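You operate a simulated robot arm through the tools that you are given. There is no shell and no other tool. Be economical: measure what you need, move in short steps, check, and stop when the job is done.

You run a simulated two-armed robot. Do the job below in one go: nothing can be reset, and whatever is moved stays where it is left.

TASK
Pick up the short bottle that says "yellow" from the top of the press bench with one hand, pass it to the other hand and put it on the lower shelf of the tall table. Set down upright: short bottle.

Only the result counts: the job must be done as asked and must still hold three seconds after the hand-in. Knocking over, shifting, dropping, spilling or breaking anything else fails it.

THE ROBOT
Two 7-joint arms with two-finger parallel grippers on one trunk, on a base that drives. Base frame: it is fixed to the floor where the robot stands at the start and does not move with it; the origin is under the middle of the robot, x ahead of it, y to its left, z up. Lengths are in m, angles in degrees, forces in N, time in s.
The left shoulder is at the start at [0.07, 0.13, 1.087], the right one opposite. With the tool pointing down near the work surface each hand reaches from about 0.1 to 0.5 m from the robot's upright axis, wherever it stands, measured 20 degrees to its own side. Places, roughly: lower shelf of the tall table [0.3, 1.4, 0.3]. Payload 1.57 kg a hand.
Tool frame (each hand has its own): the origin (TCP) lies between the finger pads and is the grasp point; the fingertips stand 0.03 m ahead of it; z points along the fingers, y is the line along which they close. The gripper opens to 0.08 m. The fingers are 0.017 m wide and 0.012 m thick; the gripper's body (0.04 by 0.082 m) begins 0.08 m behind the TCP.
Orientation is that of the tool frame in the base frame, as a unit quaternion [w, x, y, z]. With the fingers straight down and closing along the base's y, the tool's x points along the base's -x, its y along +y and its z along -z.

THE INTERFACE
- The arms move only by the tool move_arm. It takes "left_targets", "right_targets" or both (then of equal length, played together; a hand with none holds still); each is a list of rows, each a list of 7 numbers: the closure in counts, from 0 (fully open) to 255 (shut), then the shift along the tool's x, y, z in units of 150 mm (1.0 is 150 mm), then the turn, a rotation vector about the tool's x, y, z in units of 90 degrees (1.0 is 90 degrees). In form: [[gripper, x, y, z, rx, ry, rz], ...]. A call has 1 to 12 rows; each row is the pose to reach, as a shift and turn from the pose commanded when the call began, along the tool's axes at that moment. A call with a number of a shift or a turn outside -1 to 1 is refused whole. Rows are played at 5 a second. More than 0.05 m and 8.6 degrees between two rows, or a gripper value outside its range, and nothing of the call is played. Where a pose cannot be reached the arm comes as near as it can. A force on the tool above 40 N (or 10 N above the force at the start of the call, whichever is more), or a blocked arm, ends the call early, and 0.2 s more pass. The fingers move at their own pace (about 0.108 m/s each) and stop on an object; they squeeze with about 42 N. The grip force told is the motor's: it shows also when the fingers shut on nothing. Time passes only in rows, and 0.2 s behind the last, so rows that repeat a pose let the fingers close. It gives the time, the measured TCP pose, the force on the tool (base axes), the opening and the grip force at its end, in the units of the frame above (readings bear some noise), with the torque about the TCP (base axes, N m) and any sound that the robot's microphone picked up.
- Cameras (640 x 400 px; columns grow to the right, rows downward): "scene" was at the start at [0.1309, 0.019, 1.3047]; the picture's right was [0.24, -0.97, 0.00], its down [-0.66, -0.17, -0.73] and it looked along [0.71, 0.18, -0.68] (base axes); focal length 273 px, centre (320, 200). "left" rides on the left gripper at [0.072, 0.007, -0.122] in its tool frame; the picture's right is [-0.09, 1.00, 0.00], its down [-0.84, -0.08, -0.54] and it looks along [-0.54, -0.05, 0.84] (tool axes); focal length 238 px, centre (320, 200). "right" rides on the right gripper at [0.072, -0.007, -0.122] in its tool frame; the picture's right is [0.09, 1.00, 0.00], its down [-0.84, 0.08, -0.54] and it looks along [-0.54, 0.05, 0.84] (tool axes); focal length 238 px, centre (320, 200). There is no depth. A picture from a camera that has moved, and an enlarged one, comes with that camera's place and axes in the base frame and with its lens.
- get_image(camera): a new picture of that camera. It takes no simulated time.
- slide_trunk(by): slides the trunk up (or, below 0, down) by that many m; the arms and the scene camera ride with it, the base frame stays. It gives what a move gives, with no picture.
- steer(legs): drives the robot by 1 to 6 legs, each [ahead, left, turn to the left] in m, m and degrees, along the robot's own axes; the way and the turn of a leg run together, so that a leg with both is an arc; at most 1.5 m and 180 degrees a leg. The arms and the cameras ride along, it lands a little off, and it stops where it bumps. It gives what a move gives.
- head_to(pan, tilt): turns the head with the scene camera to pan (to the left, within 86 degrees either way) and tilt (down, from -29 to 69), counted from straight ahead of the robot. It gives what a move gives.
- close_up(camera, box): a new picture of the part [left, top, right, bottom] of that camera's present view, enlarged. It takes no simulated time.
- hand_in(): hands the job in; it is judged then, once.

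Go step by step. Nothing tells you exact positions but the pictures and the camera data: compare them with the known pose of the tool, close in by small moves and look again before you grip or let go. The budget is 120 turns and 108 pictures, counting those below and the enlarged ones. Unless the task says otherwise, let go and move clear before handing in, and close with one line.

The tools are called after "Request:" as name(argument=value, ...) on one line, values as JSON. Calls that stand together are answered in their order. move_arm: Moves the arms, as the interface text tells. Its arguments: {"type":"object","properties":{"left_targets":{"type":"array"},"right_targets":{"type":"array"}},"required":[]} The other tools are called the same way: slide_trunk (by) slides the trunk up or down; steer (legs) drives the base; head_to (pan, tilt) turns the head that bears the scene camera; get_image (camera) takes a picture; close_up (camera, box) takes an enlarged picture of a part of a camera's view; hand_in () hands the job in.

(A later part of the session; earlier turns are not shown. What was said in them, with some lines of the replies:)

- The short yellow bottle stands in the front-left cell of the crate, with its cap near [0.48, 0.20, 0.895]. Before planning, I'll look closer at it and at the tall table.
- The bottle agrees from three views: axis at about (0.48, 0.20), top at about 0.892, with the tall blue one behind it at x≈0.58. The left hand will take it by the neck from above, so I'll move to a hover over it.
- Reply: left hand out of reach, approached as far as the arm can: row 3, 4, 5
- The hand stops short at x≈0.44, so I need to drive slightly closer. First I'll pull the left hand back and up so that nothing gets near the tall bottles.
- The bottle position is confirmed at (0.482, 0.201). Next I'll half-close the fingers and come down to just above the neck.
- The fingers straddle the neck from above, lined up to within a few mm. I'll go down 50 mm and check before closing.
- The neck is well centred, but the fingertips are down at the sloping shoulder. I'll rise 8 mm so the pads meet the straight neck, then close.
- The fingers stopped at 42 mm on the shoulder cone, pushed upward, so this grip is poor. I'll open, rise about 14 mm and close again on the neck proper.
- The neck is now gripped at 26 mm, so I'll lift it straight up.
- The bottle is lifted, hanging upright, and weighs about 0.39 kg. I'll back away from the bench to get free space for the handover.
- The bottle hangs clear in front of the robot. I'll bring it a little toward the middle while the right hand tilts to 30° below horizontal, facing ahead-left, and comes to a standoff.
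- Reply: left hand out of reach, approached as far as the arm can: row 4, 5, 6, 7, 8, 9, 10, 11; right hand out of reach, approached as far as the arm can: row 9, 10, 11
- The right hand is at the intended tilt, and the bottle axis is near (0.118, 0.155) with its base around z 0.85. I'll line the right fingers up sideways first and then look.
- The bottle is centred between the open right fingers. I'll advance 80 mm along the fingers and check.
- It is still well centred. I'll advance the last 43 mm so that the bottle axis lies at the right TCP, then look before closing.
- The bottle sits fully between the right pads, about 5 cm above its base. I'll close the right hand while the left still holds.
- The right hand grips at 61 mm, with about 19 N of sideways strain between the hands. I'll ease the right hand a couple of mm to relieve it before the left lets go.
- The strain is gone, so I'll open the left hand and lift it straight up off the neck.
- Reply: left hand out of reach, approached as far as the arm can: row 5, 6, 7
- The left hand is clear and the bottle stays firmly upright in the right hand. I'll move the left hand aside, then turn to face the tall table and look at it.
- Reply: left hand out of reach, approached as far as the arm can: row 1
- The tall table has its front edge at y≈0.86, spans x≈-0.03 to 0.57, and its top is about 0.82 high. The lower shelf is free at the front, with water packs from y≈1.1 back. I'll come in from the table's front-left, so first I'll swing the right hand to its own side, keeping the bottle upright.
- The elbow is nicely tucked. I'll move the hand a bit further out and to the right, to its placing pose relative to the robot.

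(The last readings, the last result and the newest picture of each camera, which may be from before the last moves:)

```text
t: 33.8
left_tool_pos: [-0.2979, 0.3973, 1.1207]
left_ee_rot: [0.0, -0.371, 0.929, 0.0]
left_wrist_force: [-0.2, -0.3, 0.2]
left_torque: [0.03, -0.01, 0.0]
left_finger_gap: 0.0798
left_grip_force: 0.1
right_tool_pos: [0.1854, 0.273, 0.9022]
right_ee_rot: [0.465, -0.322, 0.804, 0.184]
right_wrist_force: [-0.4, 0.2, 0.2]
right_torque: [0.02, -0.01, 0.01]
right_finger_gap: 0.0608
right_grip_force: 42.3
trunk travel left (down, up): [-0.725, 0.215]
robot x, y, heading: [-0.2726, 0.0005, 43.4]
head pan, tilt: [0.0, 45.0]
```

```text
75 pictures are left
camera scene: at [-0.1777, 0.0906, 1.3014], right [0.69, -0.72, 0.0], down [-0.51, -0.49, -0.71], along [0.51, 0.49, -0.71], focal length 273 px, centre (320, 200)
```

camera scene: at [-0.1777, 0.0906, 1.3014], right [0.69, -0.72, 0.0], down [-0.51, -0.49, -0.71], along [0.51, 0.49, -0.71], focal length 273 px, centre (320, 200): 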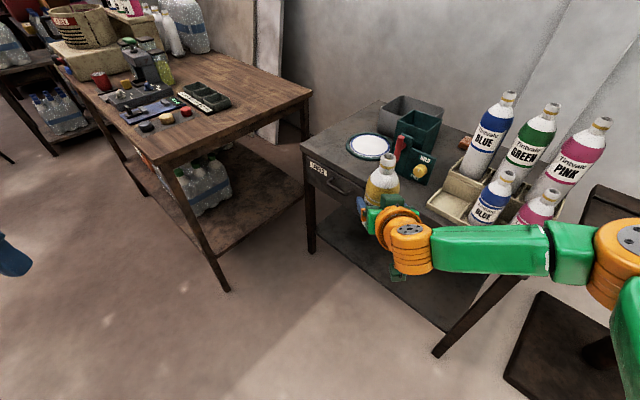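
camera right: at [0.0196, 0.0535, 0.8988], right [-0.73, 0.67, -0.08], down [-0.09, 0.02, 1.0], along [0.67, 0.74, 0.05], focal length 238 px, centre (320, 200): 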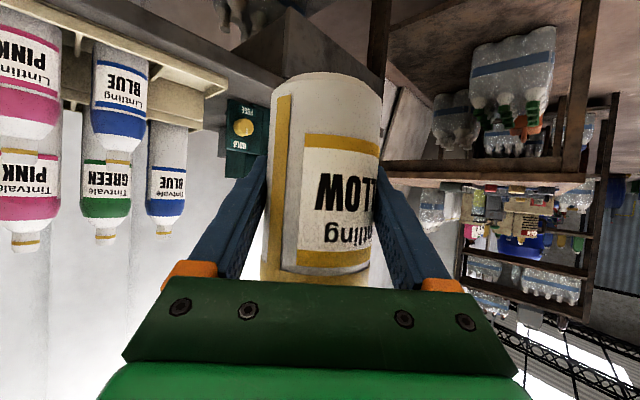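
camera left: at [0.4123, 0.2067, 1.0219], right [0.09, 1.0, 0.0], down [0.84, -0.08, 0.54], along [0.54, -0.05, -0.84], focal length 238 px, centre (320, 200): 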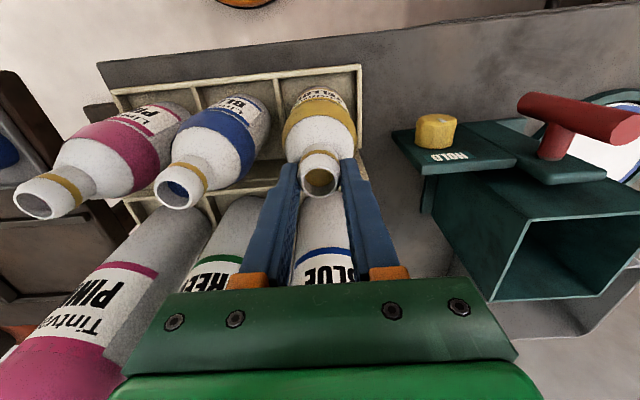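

The bottle is now 0.52 m ahead and 0.12 m right of the robot. I'll drive to a staging place in front-left of the table, still clear of it.

Request:
steer(legs=[[0.203, 0.284, 0], [0, 0, 14.5]])

Request:
head_to(pan=-10, tilt=40)

Request:
get_image(camera="scene")

```text
t: 36.9
left_tool_pos: [-0.4394, 0.7239, 1.1204]
left_ee_rot: [0.001, -0.488, 0.873, 0.0]
left_wrist_force: [-0.6, 0.4, -0.7]
left_torque: [0.0, 0.02, -0.02]
left_finger_gap: 0.0801
left_grip_force: 0.1
right_tool_pos: [0.0578, 0.7265, 0.9024]
right_ee_rot: [0.437, -0.422, 0.757, 0.242]
right_wrist_force: [-0.1, -0.2, -3.7]
right_torque: [0.01, -0.01, 0.03]
right_finger_gap: 0.0607
right_grip_force: 41.6
trunk travel left (down, up): [-0.725, 0.215]
robot x, y, heading: [-0.317, 0.3477, 58.2]
head pan, tilt: [0.0, 45.0]
```

```text
t: 37.6
left_tool_pos: [-0.4404, 0.7242, 1.1194]
left_ee_rot: [0.0, -0.488, 0.873, 0.0]
left_wrist_force: [0.2, -0.1, 0.7]
left_torque: [0.01, -0.01, -0.01]
left_finger_gap: 0.0799
left_grip_force: 0.1
right_tool_pos: [0.0581, 0.7254, 0.9028]
right_ee_rot: [0.437, -0.422, 0.756, 0.242]
right_wrist_force: [0.8, 0.3, -4.1]
right_torque: [0.03, -0.02, 0.01]
right_finger_gap: 0.0608
right_grip_force: 41.5
trunk travel left (down, up): [-0.725, 0.215]
robot x, y, heading: [-0.3178, 0.3478, 57.9]
head pan, tilt: [-10.0, 40.0]
```

```text
74 pictures are left
camera scene: at [-0.2341, 0.4524, 1.3086], right [0.75, -0.67, 0.0], down [-0.43, -0.48, -0.77], along [0.51, 0.57, -0.64], focal length 273 px, centre (320, 200)
```

scene: 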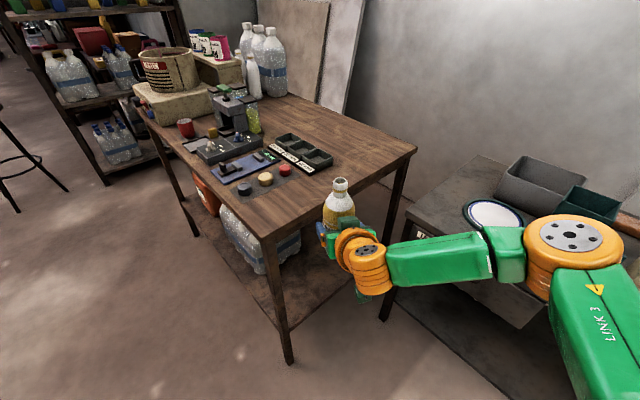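

I'm staged clear of the table, with its front edge at y≈0.88. I'll lower the trunk and check the shelf from a low viewpoint.

Request:
slide_trunk(by=-0.45)

Request:
head_to(pan=-10, tilt=30)

Request:
get_image(camera="scene")

Request:
get_image(camera="right")

```text
refused: -0.45 is not a number from -0.4 to 0.4
```

```text
t: 38.3
left_tool_pos: [-0.4408, 0.7252, 1.1206]
left_ee_rot: [0.0, -0.487, 0.873, -0.001]
left_wrist_force: [0.5, 0.0, 0.7]
left_torque: [-0.02, 0.02, 0.02]
left_finger_gap: 0.08
left_grip_force: 0.1
right_tool_pos: [0.0588, 0.7263, 0.9023]
right_ee_rot: [0.438, -0.422, 0.756, 0.242]
right_wrist_force: [1.2, 0.3, -3.8]
right_torque: [0.02, -0.03, 0.0]
right_finger_gap: 0.0608
right_grip_force: 42.0
trunk travel left (down, up): [-0.725, 0.215]
robot x, y, heading: [-0.3178, 0.3432, 58.1]
head pan, tilt: [-10.0, 30.0]
```

```text
73 pictures are left
camera scene: at [-0.2304, 0.4565, 1.3239], right [0.75, -0.67, 0.0], down [-0.33, -0.37, -0.87], along [0.58, 0.65, -0.5], focal length 273 px, centre (320, 200)
```

scene: 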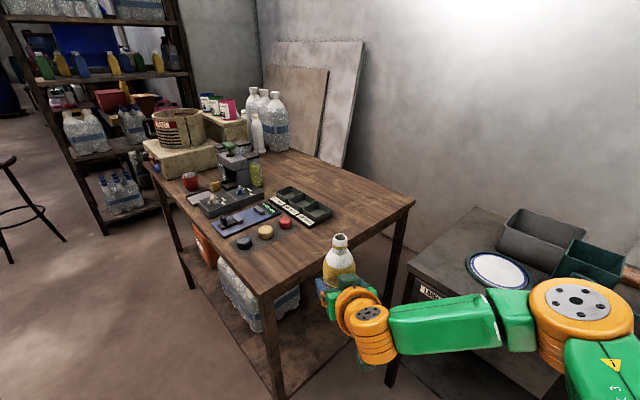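

```text
72 pictures are left
camera right: at [-0.0111, 0.6016, 0.9003], right [-0.87, 0.49, -0.08], down [-0.1, 0.0, 1.0], along [0.48, 0.87, 0.05], focal length 238 px, centre (320, 200)
```

right: 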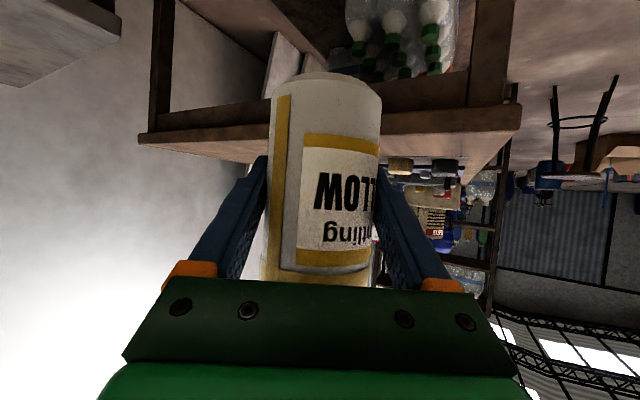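

The slide limit is 0.4 m per call, so I'll lower in two steps.

Request:
slide_trunk(by=-0.3)

Request:
slide_trunk(by=-0.17)

Request:
get_image(camera="scene")

Request:
get_image(camera="right")

```text
t: 41.3
left_tool_pos: [-0.4411, 0.7249, 0.8205]
left_ee_rot: [0.0, -0.487, 0.873, 0.0]
left_wrist_force: [0.6, 0.1, -0.2]
left_torque: [0.02, -0.01, 0.02]
left_finger_gap: 0.0801
left_grip_force: 0.1
right_tool_pos: [0.0574, 0.726, 0.6026]
right_ee_rot: [0.437, -0.422, 0.756, 0.242]
right_wrist_force: [0.5, -0.3, -3.3]
right_torque: [0.03, 0.0, -0.02]
right_finger_gap: 0.0607
right_grip_force: 42.3
trunk travel left (down, up): [-0.425, 0.515]
robot x, y, heading: [-0.3172, 0.3478, 58.2]
head pan, tilt: [-10.0, 30.0]
```

```text
t: 43.3
left_tool_pos: [-0.4412, 0.7233, 0.6497]
left_ee_rot: [0.001, -0.487, 0.873, -0.001]
left_wrist_force: [1.0, 0.2, 0.7]
left_torque: [0.02, -0.02, -0.04]
left_finger_gap: 0.0798
left_grip_force: 0.0
right_tool_pos: [0.0571, 0.7256, 0.4324]
right_ee_rot: [0.438, -0.422, 0.756, 0.242]
right_wrist_force: [-0.4, 0.2, -3.6]
right_torque: [-0.01, -0.01, 0.0]
right_finger_gap: 0.0608
right_grip_force: 42.0
trunk travel left (down, up): [-0.255, 0.685]
robot x, y, heading: [-0.3185, 0.347, 58.3]
head pan, tilt: [-10.0, 30.0]
```

```text
71 pictures are left
camera scene: at [-0.2307, 0.456, 0.854], right [0.75, -0.67, 0.0], down [-0.33, -0.37, -0.87], along [0.58, 0.65, -0.5], focal length 273 px, centre (320, 200)
```

scene: 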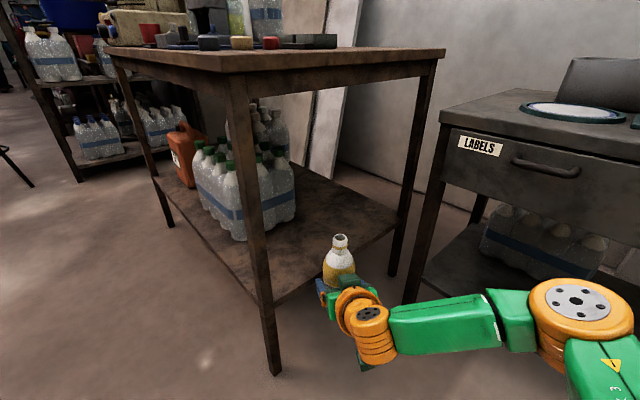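

```text
70 pictures are left
camera right: at [-0.0114, 0.6012, 0.4303], right [-0.87, 0.49, -0.08], down [-0.1, 0.0, 1.0], along [0.48, 0.87, 0.05], focal length 238 px, centre (320, 200)
```

right: 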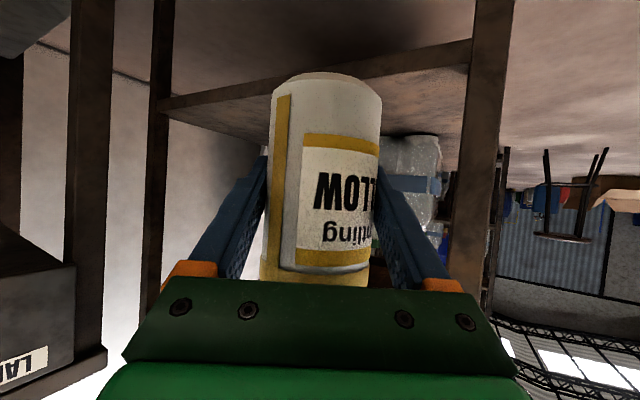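

The shelf top is at z≈0.275 and the bottle base is about 10 cm above it, with open shelf ahead. I'll drive in 0.2 m and check clearances.

Request:
steer(legs=[[0.2, 0, 0]])

Request:
get_image(camera="scene")

Request:
get_image(camera="right")

Request:
get_image(camera="left")

```text
t: 44.9
left_tool_pos: [-0.3365, 0.8938, 0.6498]
left_ee_rot: [0.0, -0.487, 0.873, 0.0]
left_wrist_force: [0.0, 0.0, 0.4]
left_torque: [-0.01, -0.01, 0.04]
left_finger_gap: 0.0799
left_grip_force: 0.1
right_tool_pos: [0.1622, 0.8948, 0.4327]
right_ee_rot: [0.438, -0.422, 0.756, 0.243]
right_wrist_force: [0.3, 0.6, -4.1]
right_torque: [0.03, -0.01, 0.03]
right_finger_gap: 0.0605
right_grip_force: 41.3
trunk travel left (down, up): [-0.255, 0.685]
robot x, y, heading: [-0.2087, 0.5171, 58.3]
head pan, tilt: [-10.0, 30.0]
```

```text
69 pictures are left
camera scene: at [-0.1261, 0.6255, 0.8539], right [0.75, -0.67, 0.0], down [-0.33, -0.37, -0.87], along [0.58, 0.65, -0.5], focal length 273 px, centre (320, 200)
```

scene: 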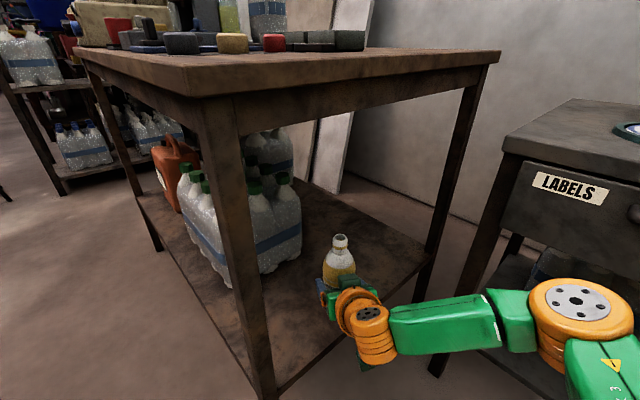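

```text
68 pictures are left
camera right: at [0.0929, 0.7708, 0.4301], right [-0.87, 0.48, -0.08], down [-0.1, 0.0, 1.0], along [0.48, 0.87, 0.05], focal length 238 px, centre (320, 200)
```

right: 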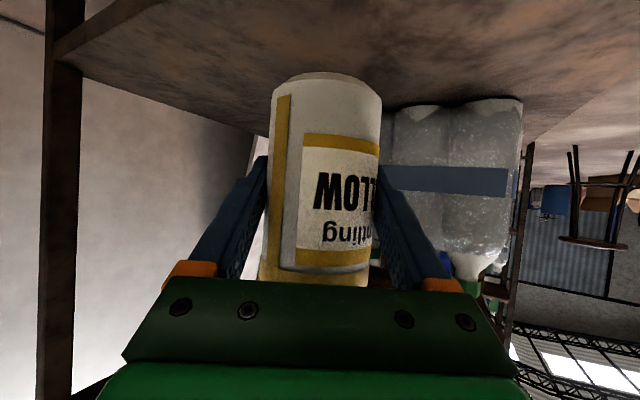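

```text
67 pictures are left
camera left: at [-0.3801, 0.8351, 0.7717], right [-0.8, 0.6, 0.0], down [0.5, 0.67, 0.54], along [0.32, 0.43, -0.84], focal length 238 px, centre (320, 200)
```

left: 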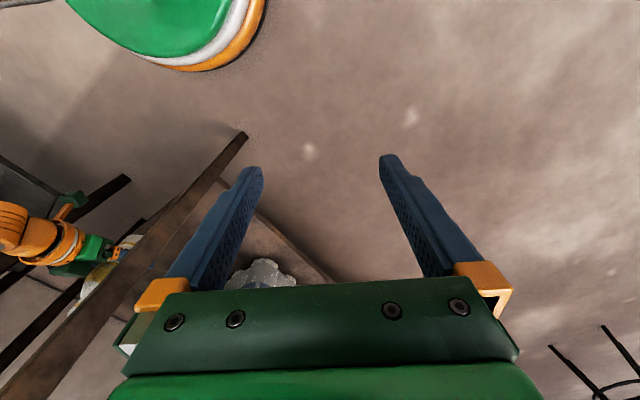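

Clearances are good on both sides. I'll extend the right hand 5 cm forward and then drive the remaining 5 cm, keeping the base away from the table leg.

Request:
move_arm(right_targets=[[255, -0.055, 0, 0.096, 0, 0, 0], [255, -0.11, 0, 0.193, 0, 0, 0], [255, -0.165, 0, 0.289, 0, 0, 0], [255, -0.165, 0, 0.289, 0, 0, 0]])

Request:
steer(legs=[[0.05, 0, 0]])

Request:
get_image(camera="scene")

Request:
get_image(camera="right")

```text
t: 45.9
left_tool_pos: [-0.3367, 0.8936, 0.6512]
left_ee_rot: [0.0, -0.488, 0.873, 0.0]
left_wrist_force: [-0.2, 0.3, -0.4]
left_torque: [0.02, 0.02, -0.01]
left_finger_gap: 0.0799
left_grip_force: 0.1
right_tool_pos: [0.1878, 0.9365, 0.432]
right_ee_rot: [0.438, -0.421, 0.756, 0.242]
right_wrist_force: [-0.4, 0.9, -3.2]
right_torque: [0.0, -0.02, 0.01]
right_finger_gap: 0.0606
right_grip_force: 42.6
trunk travel left (down, up): [-0.255, 0.685]
robot x, y, heading: [-0.2121, 0.5164, 58.5]
head pan, tilt: [-10.0, 30.0]
```

```text
t: 46.8
left_tool_pos: [-0.3099, 0.9379, 0.6502]
left_ee_rot: [0.0, -0.487, 0.873, 0.0]
left_wrist_force: [-0.3, -0.1, -0.3]
left_torque: [-0.01, 0.02, 0.02]
left_finger_gap: 0.0799
left_grip_force: 0.1
right_tool_pos: [0.2154, 0.9803, 0.431]
right_ee_rot: [0.438, -0.422, 0.756, 0.243]
right_wrist_force: [-0.4, 0.6, -3.3]
right_torque: [0.02, 0.03, 0.0]
right_finger_gap: 0.0608
right_grip_force: 42.5
trunk travel left (down, up): [-0.255, 0.685]
robot x, y, heading: [-0.1887, 0.5603, 58.4]
head pan, tilt: [-10.0, 30.0]
```

```text
66 pictures are left
camera scene: at [-0.0988, 0.6695, 0.8539], right [0.75, -0.67, 0.0], down [-0.33, -0.37, -0.87], along [0.58, 0.65, -0.5], focal length 273 px, centre (320, 200)
```

scene: 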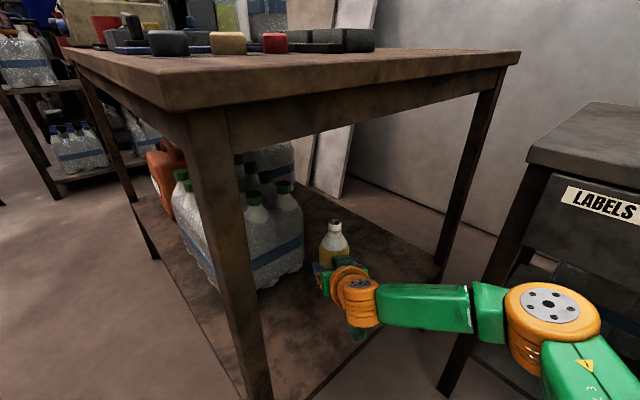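

```text
65 pictures are left
camera right: at [0.1468, 0.8558, 0.4295], right [-0.87, 0.48, -0.08], down [-0.1, 0.0, 1.0], along [0.48, 0.87, 0.05], focal length 238 px, centre (320, 200)
```

right: 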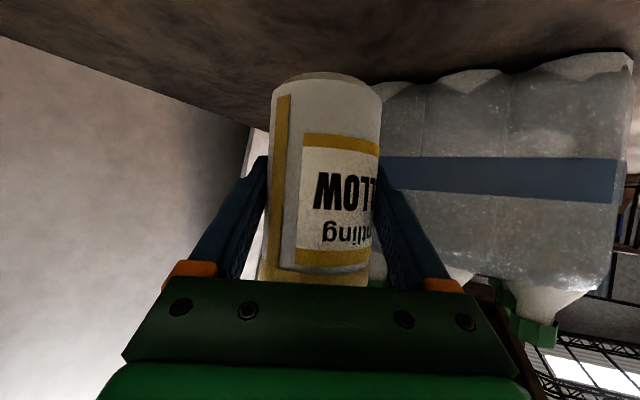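

The bottle is over the shelf at (0.215, 0.98), and the packs are about 0.2 m further back. I'll lower 7 cm and look at the gap.

Request:
slide_trunk(by=-0.07)

Request:
get_image(camera="right")

Request:
close_up(camera="scene", box=[240, 160, 440, 360])

```text
t: 47.9
left_tool_pos: [-0.3109, 0.9375, 0.58]
left_ee_rot: [0.0, -0.488, 0.873, 0.0]
left_wrist_force: [0.1, -0.2, 0.2]
left_torque: [0.03, -0.03, 0.01]
left_finger_gap: 0.0801
left_grip_force: 0.0
right_tool_pos: [0.216, 0.9803, 0.3623]
right_ee_rot: [0.437, -0.422, 0.756, 0.243]
right_wrist_force: [0.6, -0.1, -3.4]
right_torque: [0.03, 0.0, 0.03]
right_finger_gap: 0.0606
right_grip_force: 41.9
trunk travel left (down, up): [-0.185, 0.755]
robot x, y, heading: [-0.1868, 0.5558, 58.2]
head pan, tilt: [-10.0, 30.0]
```

```text
64 pictures are left
camera right: at [0.1467, 0.8556, 0.3597], right [-0.87, 0.49, -0.08], down [-0.1, 0.0, 1.0], along [0.48, 0.87, 0.05], focal length 238 px, centre (320, 200)
```

right: 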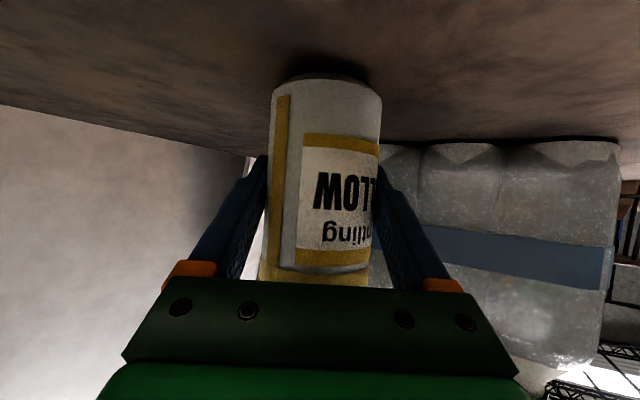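

```text
2.00 times, centred on (340, 260) of scene
camera zoom: at [-0.0991, 0.6691, 0.784], right [0.75, -0.67, 0.0], down [-0.33, -0.37, -0.87], along [0.58, 0.65, -0.5], focal length 545 px, centre (280, 80)
```

zoom: 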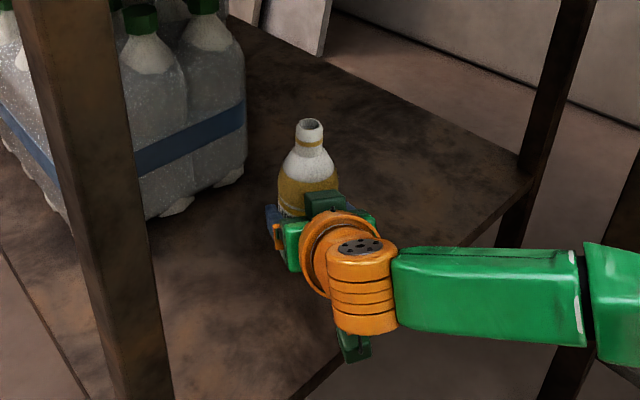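

The base is very near the shelf, about 1–3 cm above it. I'll lower in small steps and watch the force.

Request:
move_arm(right_targets=[[255, 0.0231, 0, 0.0132, 0, 0, 0], [255, 0.0462, 0, 0.0265, 0, 0, 0], [255, 0.0462, 0, 0.0265, 0, 0, 0]])

Request:
close_up(camera="right", box=[220, 40, 430, 200])

```text
t: 48.7
left_tool_pos: [-0.3115, 0.9351, 0.5805]
left_ee_rot: [0.001, -0.488, 0.873, 0.0]
left_wrist_force: [0.4, 0.1, -0.9]
left_torque: [0.0, 0.02, -0.01]
left_finger_gap: 0.0802
left_grip_force: 0.0
right_tool_pos: [0.2144, 0.9794, 0.3552]
right_ee_rot: [0.439, -0.421, 0.756, 0.243]
right_wrist_force: [2.6, 3.2, 6.0]
right_torque: [0.22, 0.19, -0.1]
right_finger_gap: 0.0606
right_grip_force: 41.9
trunk travel left (down, up): [-0.185, 0.755]
robot x, y, heading: [-0.1826, 0.5615, 58.2]
head pan, tilt: [-10.0, 30.0]
```

```text
2.50 times, centred on (325, 120) of right
camera zoom: at [0.1465, 0.8557, 0.3533], right [-0.87, 0.49, -0.08], down [-0.1, -0.01, 1.0], along [0.48, 0.87, 0.05], focal length 596 px, centre (308, 400)
```

zoom: 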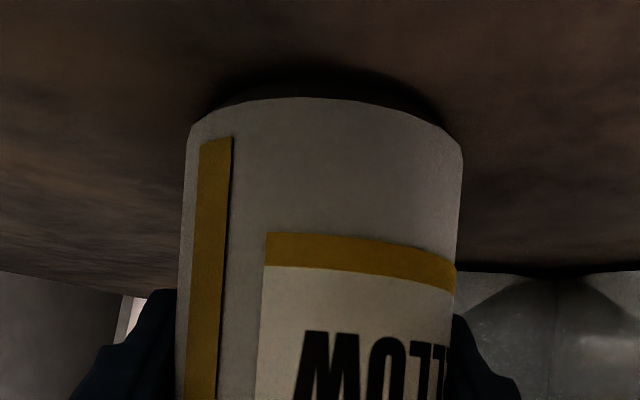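

The force went from -3.4 to +6 N, so the bottle has touched the shelf, and it appears upright. I'll open the right fingers and check before backing out.

Request:
move_arm(right_targets=[[180, 0.003, 0, 0.002, 0, 0, 0], [120, 0.003, 0, 0.002, 0, 0, 0], [60, 0.003, 0, 0.002, 0, 0, 0], [0, 0.003, 0, 0.002, 0, 0, 0], [0, 0.003, 0, 0.002, 0, 0, 0], [0, 0.003, 0, 0.002, 0, 0, 0]])

Request:
get_image(camera="right")

Request:
close_up(camera="scene", box=[240, 160, 440, 360])

```text
t: 50.1
left_tool_pos: [-0.3107, 0.9378, 0.5812]
left_ee_rot: [0.0, -0.487, 0.873, 0.0]
left_wrist_force: [0.8, 0.5, 0.2]
left_torque: [0.01, 0.0, 0.01]
left_finger_gap: 0.08
left_grip_force: 0.1
right_tool_pos: [0.2157, 0.98, 0.3523]
right_ee_rot: [0.438, -0.421, 0.756, 0.242]
right_wrist_force: [-0.9, 0.4, 0.6]
right_torque: [-0.02, 0.01, 0.01]
right_finger_gap: 0.08
right_grip_force: 0.0
trunk travel left (down, up): [-0.185, 0.755]
robot x, y, heading: [-0.1909, 0.5596, 58.4]
head pan, tilt: [-10.0, 30.0]
```

```text
61 pictures are left
camera right: at [0.1467, 0.8554, 0.3512], right [-0.87, 0.49, -0.08], down [-0.1, 0.0, 1.0], along [0.48, 0.87, 0.05], focal length 238 px, centre (320, 200)
```

right: 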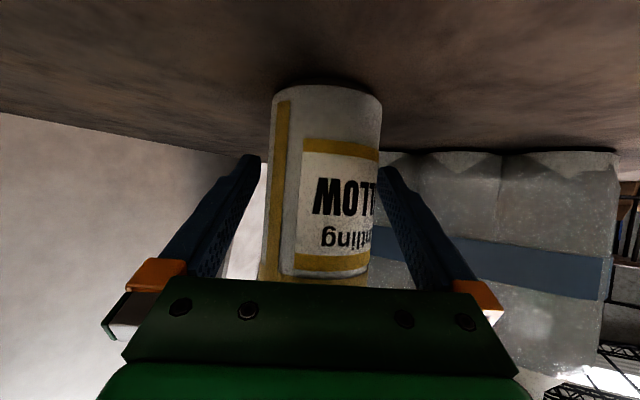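

```text
2.00 times, centred on (340, 260) of scene
camera zoom: at [-0.0995, 0.6687, 0.7841], right [0.75, -0.67, 0.0], down [-0.33, -0.37, -0.87], along [0.58, 0.65, -0.5], focal length 545 px, centre (280, 80)
```

zoom: 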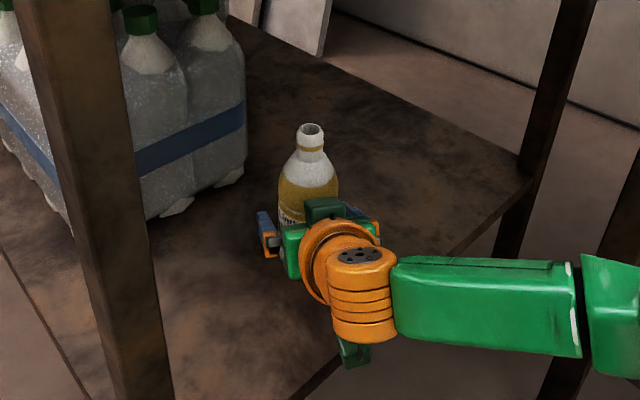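

The bottle stands upright and free between the open fingers. I'll withdraw straight back along the fingers.

Request:
move_arm(right_targets=[[0, 0, 0, -0.12, 0, 0, 0], [0, 0, 0, -0.25, 0, 0, 0], [0, 0, 0, -0.4, 0, 0, 0], [0, 0, 0, -0.55, 0, 0, 0], [0, 0, 0, -0.7, 0, 0, 0], [0, 0, 0, -0.7, 0, 0, 0]])

Request:
get_image(camera="right")

Request:
get_image(camera="scene")

```text
t: 51.5
left_tool_pos: [-0.3096, 0.9376, 0.5808]
left_ee_rot: [0.001, -0.488, 0.873, 0.0]
left_wrist_force: [0.1, -1.1, 0.0]
left_torque: [-0.02, 0.03, 0.0]
left_finger_gap: 0.0801
left_grip_force: 0.0
right_tool_pos: [0.1678, 0.9009, 0.4072]
right_ee_rot: [0.438, -0.422, 0.756, 0.243]
right_wrist_force: [-0.2, 0.5, 0.2]
right_torque: [0.01, -0.02, 0.0]
right_finger_gap: 0.0801
right_grip_force: 0.0
trunk travel left (down, up): [-0.185, 0.755]
robot x, y, heading: [-0.1856, 0.5586, 58.2]
head pan, tilt: [-10.0, 30.0]
```

```text
59 pictures are left
camera right: at [0.0986, 0.7783, 0.4041], right [-0.87, 0.49, -0.08], down [-0.1, 0.0, 1.0], along [0.48, 0.87, 0.05], focal length 238 px, centre (320, 200)
```

right: 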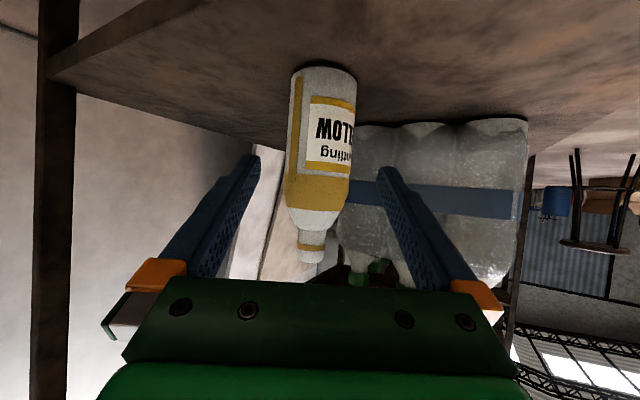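

```text
58 pictures are left
camera scene: at [-0.0995, 0.6687, 0.7841], right [0.75, -0.67, 0.0], down [-0.33, -0.37, -0.87], along [0.58, 0.65, -0.5], focal length 273 px, centre (320, 200)
```

scene: 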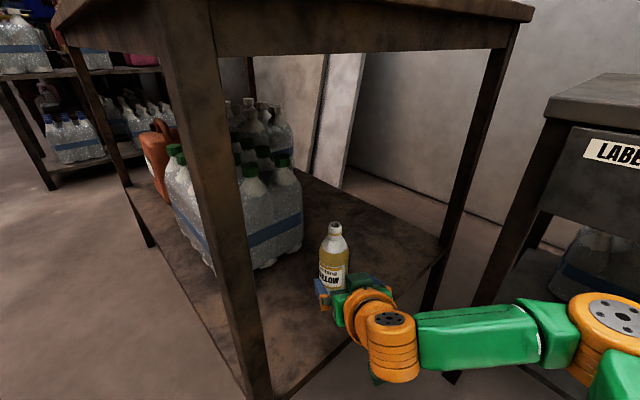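

The bottle stands upright on the shelf and the hand is out of it. I'll back the robot away and take a last look.

Request:
steer(legs=[[-0.25, 0, 0]])

Request:
get_image(camera="scene")

```text
t: 53.3
left_tool_pos: [-0.443, 0.7233, 0.5815]
left_ee_rot: [0.001, -0.489, 0.872, 0.001]
left_wrist_force: [0.3, 0.4, 0.5]
left_torque: [-0.02, -0.02, 0.0]
left_finger_gap: 0.08
left_grip_force: 0.2
right_tool_pos: [0.0352, 0.6906, 0.4065]
right_ee_rot: [0.438, -0.423, 0.755, 0.243]
right_wrist_force: [0.6, 0.4, 0.0]
right_torque: [-0.03, 0.0, 0.0]
right_finger_gap: 0.0802
right_grip_force: 0.0
trunk travel left (down, up): [-0.185, 0.755]
robot x, y, heading: [-0.3189, 0.3444, 58.7]
head pan, tilt: [-10.0, 30.0]
```

```text
57 pictures are left
camera scene: at [-0.2311, 0.4557, 0.7841], right [0.75, -0.66, 0.0], down [-0.33, -0.37, -0.87], along [0.57, 0.65, -0.5], focal length 273 px, centre (320, 200)
```

scene: 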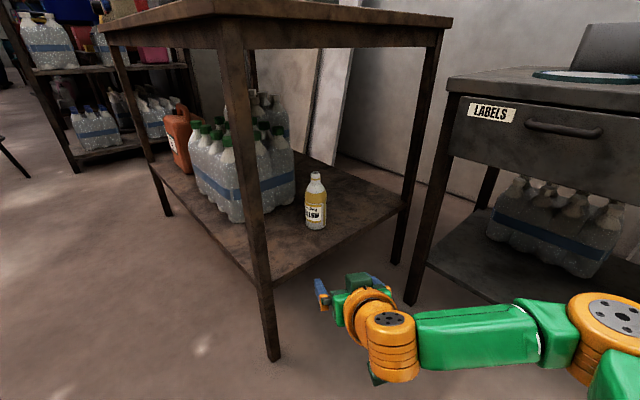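

The short yellow bottle stands upright on the lower shelf, nothing else has moved, and the robot is clear. I'm handing in now.

Request:
hand_in()

```text
The job is handed in.
```

The short "yellow" bottle was picked up with the left hand, passed to the right, and set upright on the lower shelf of the tall table; both hands are clear and the job is handed in.
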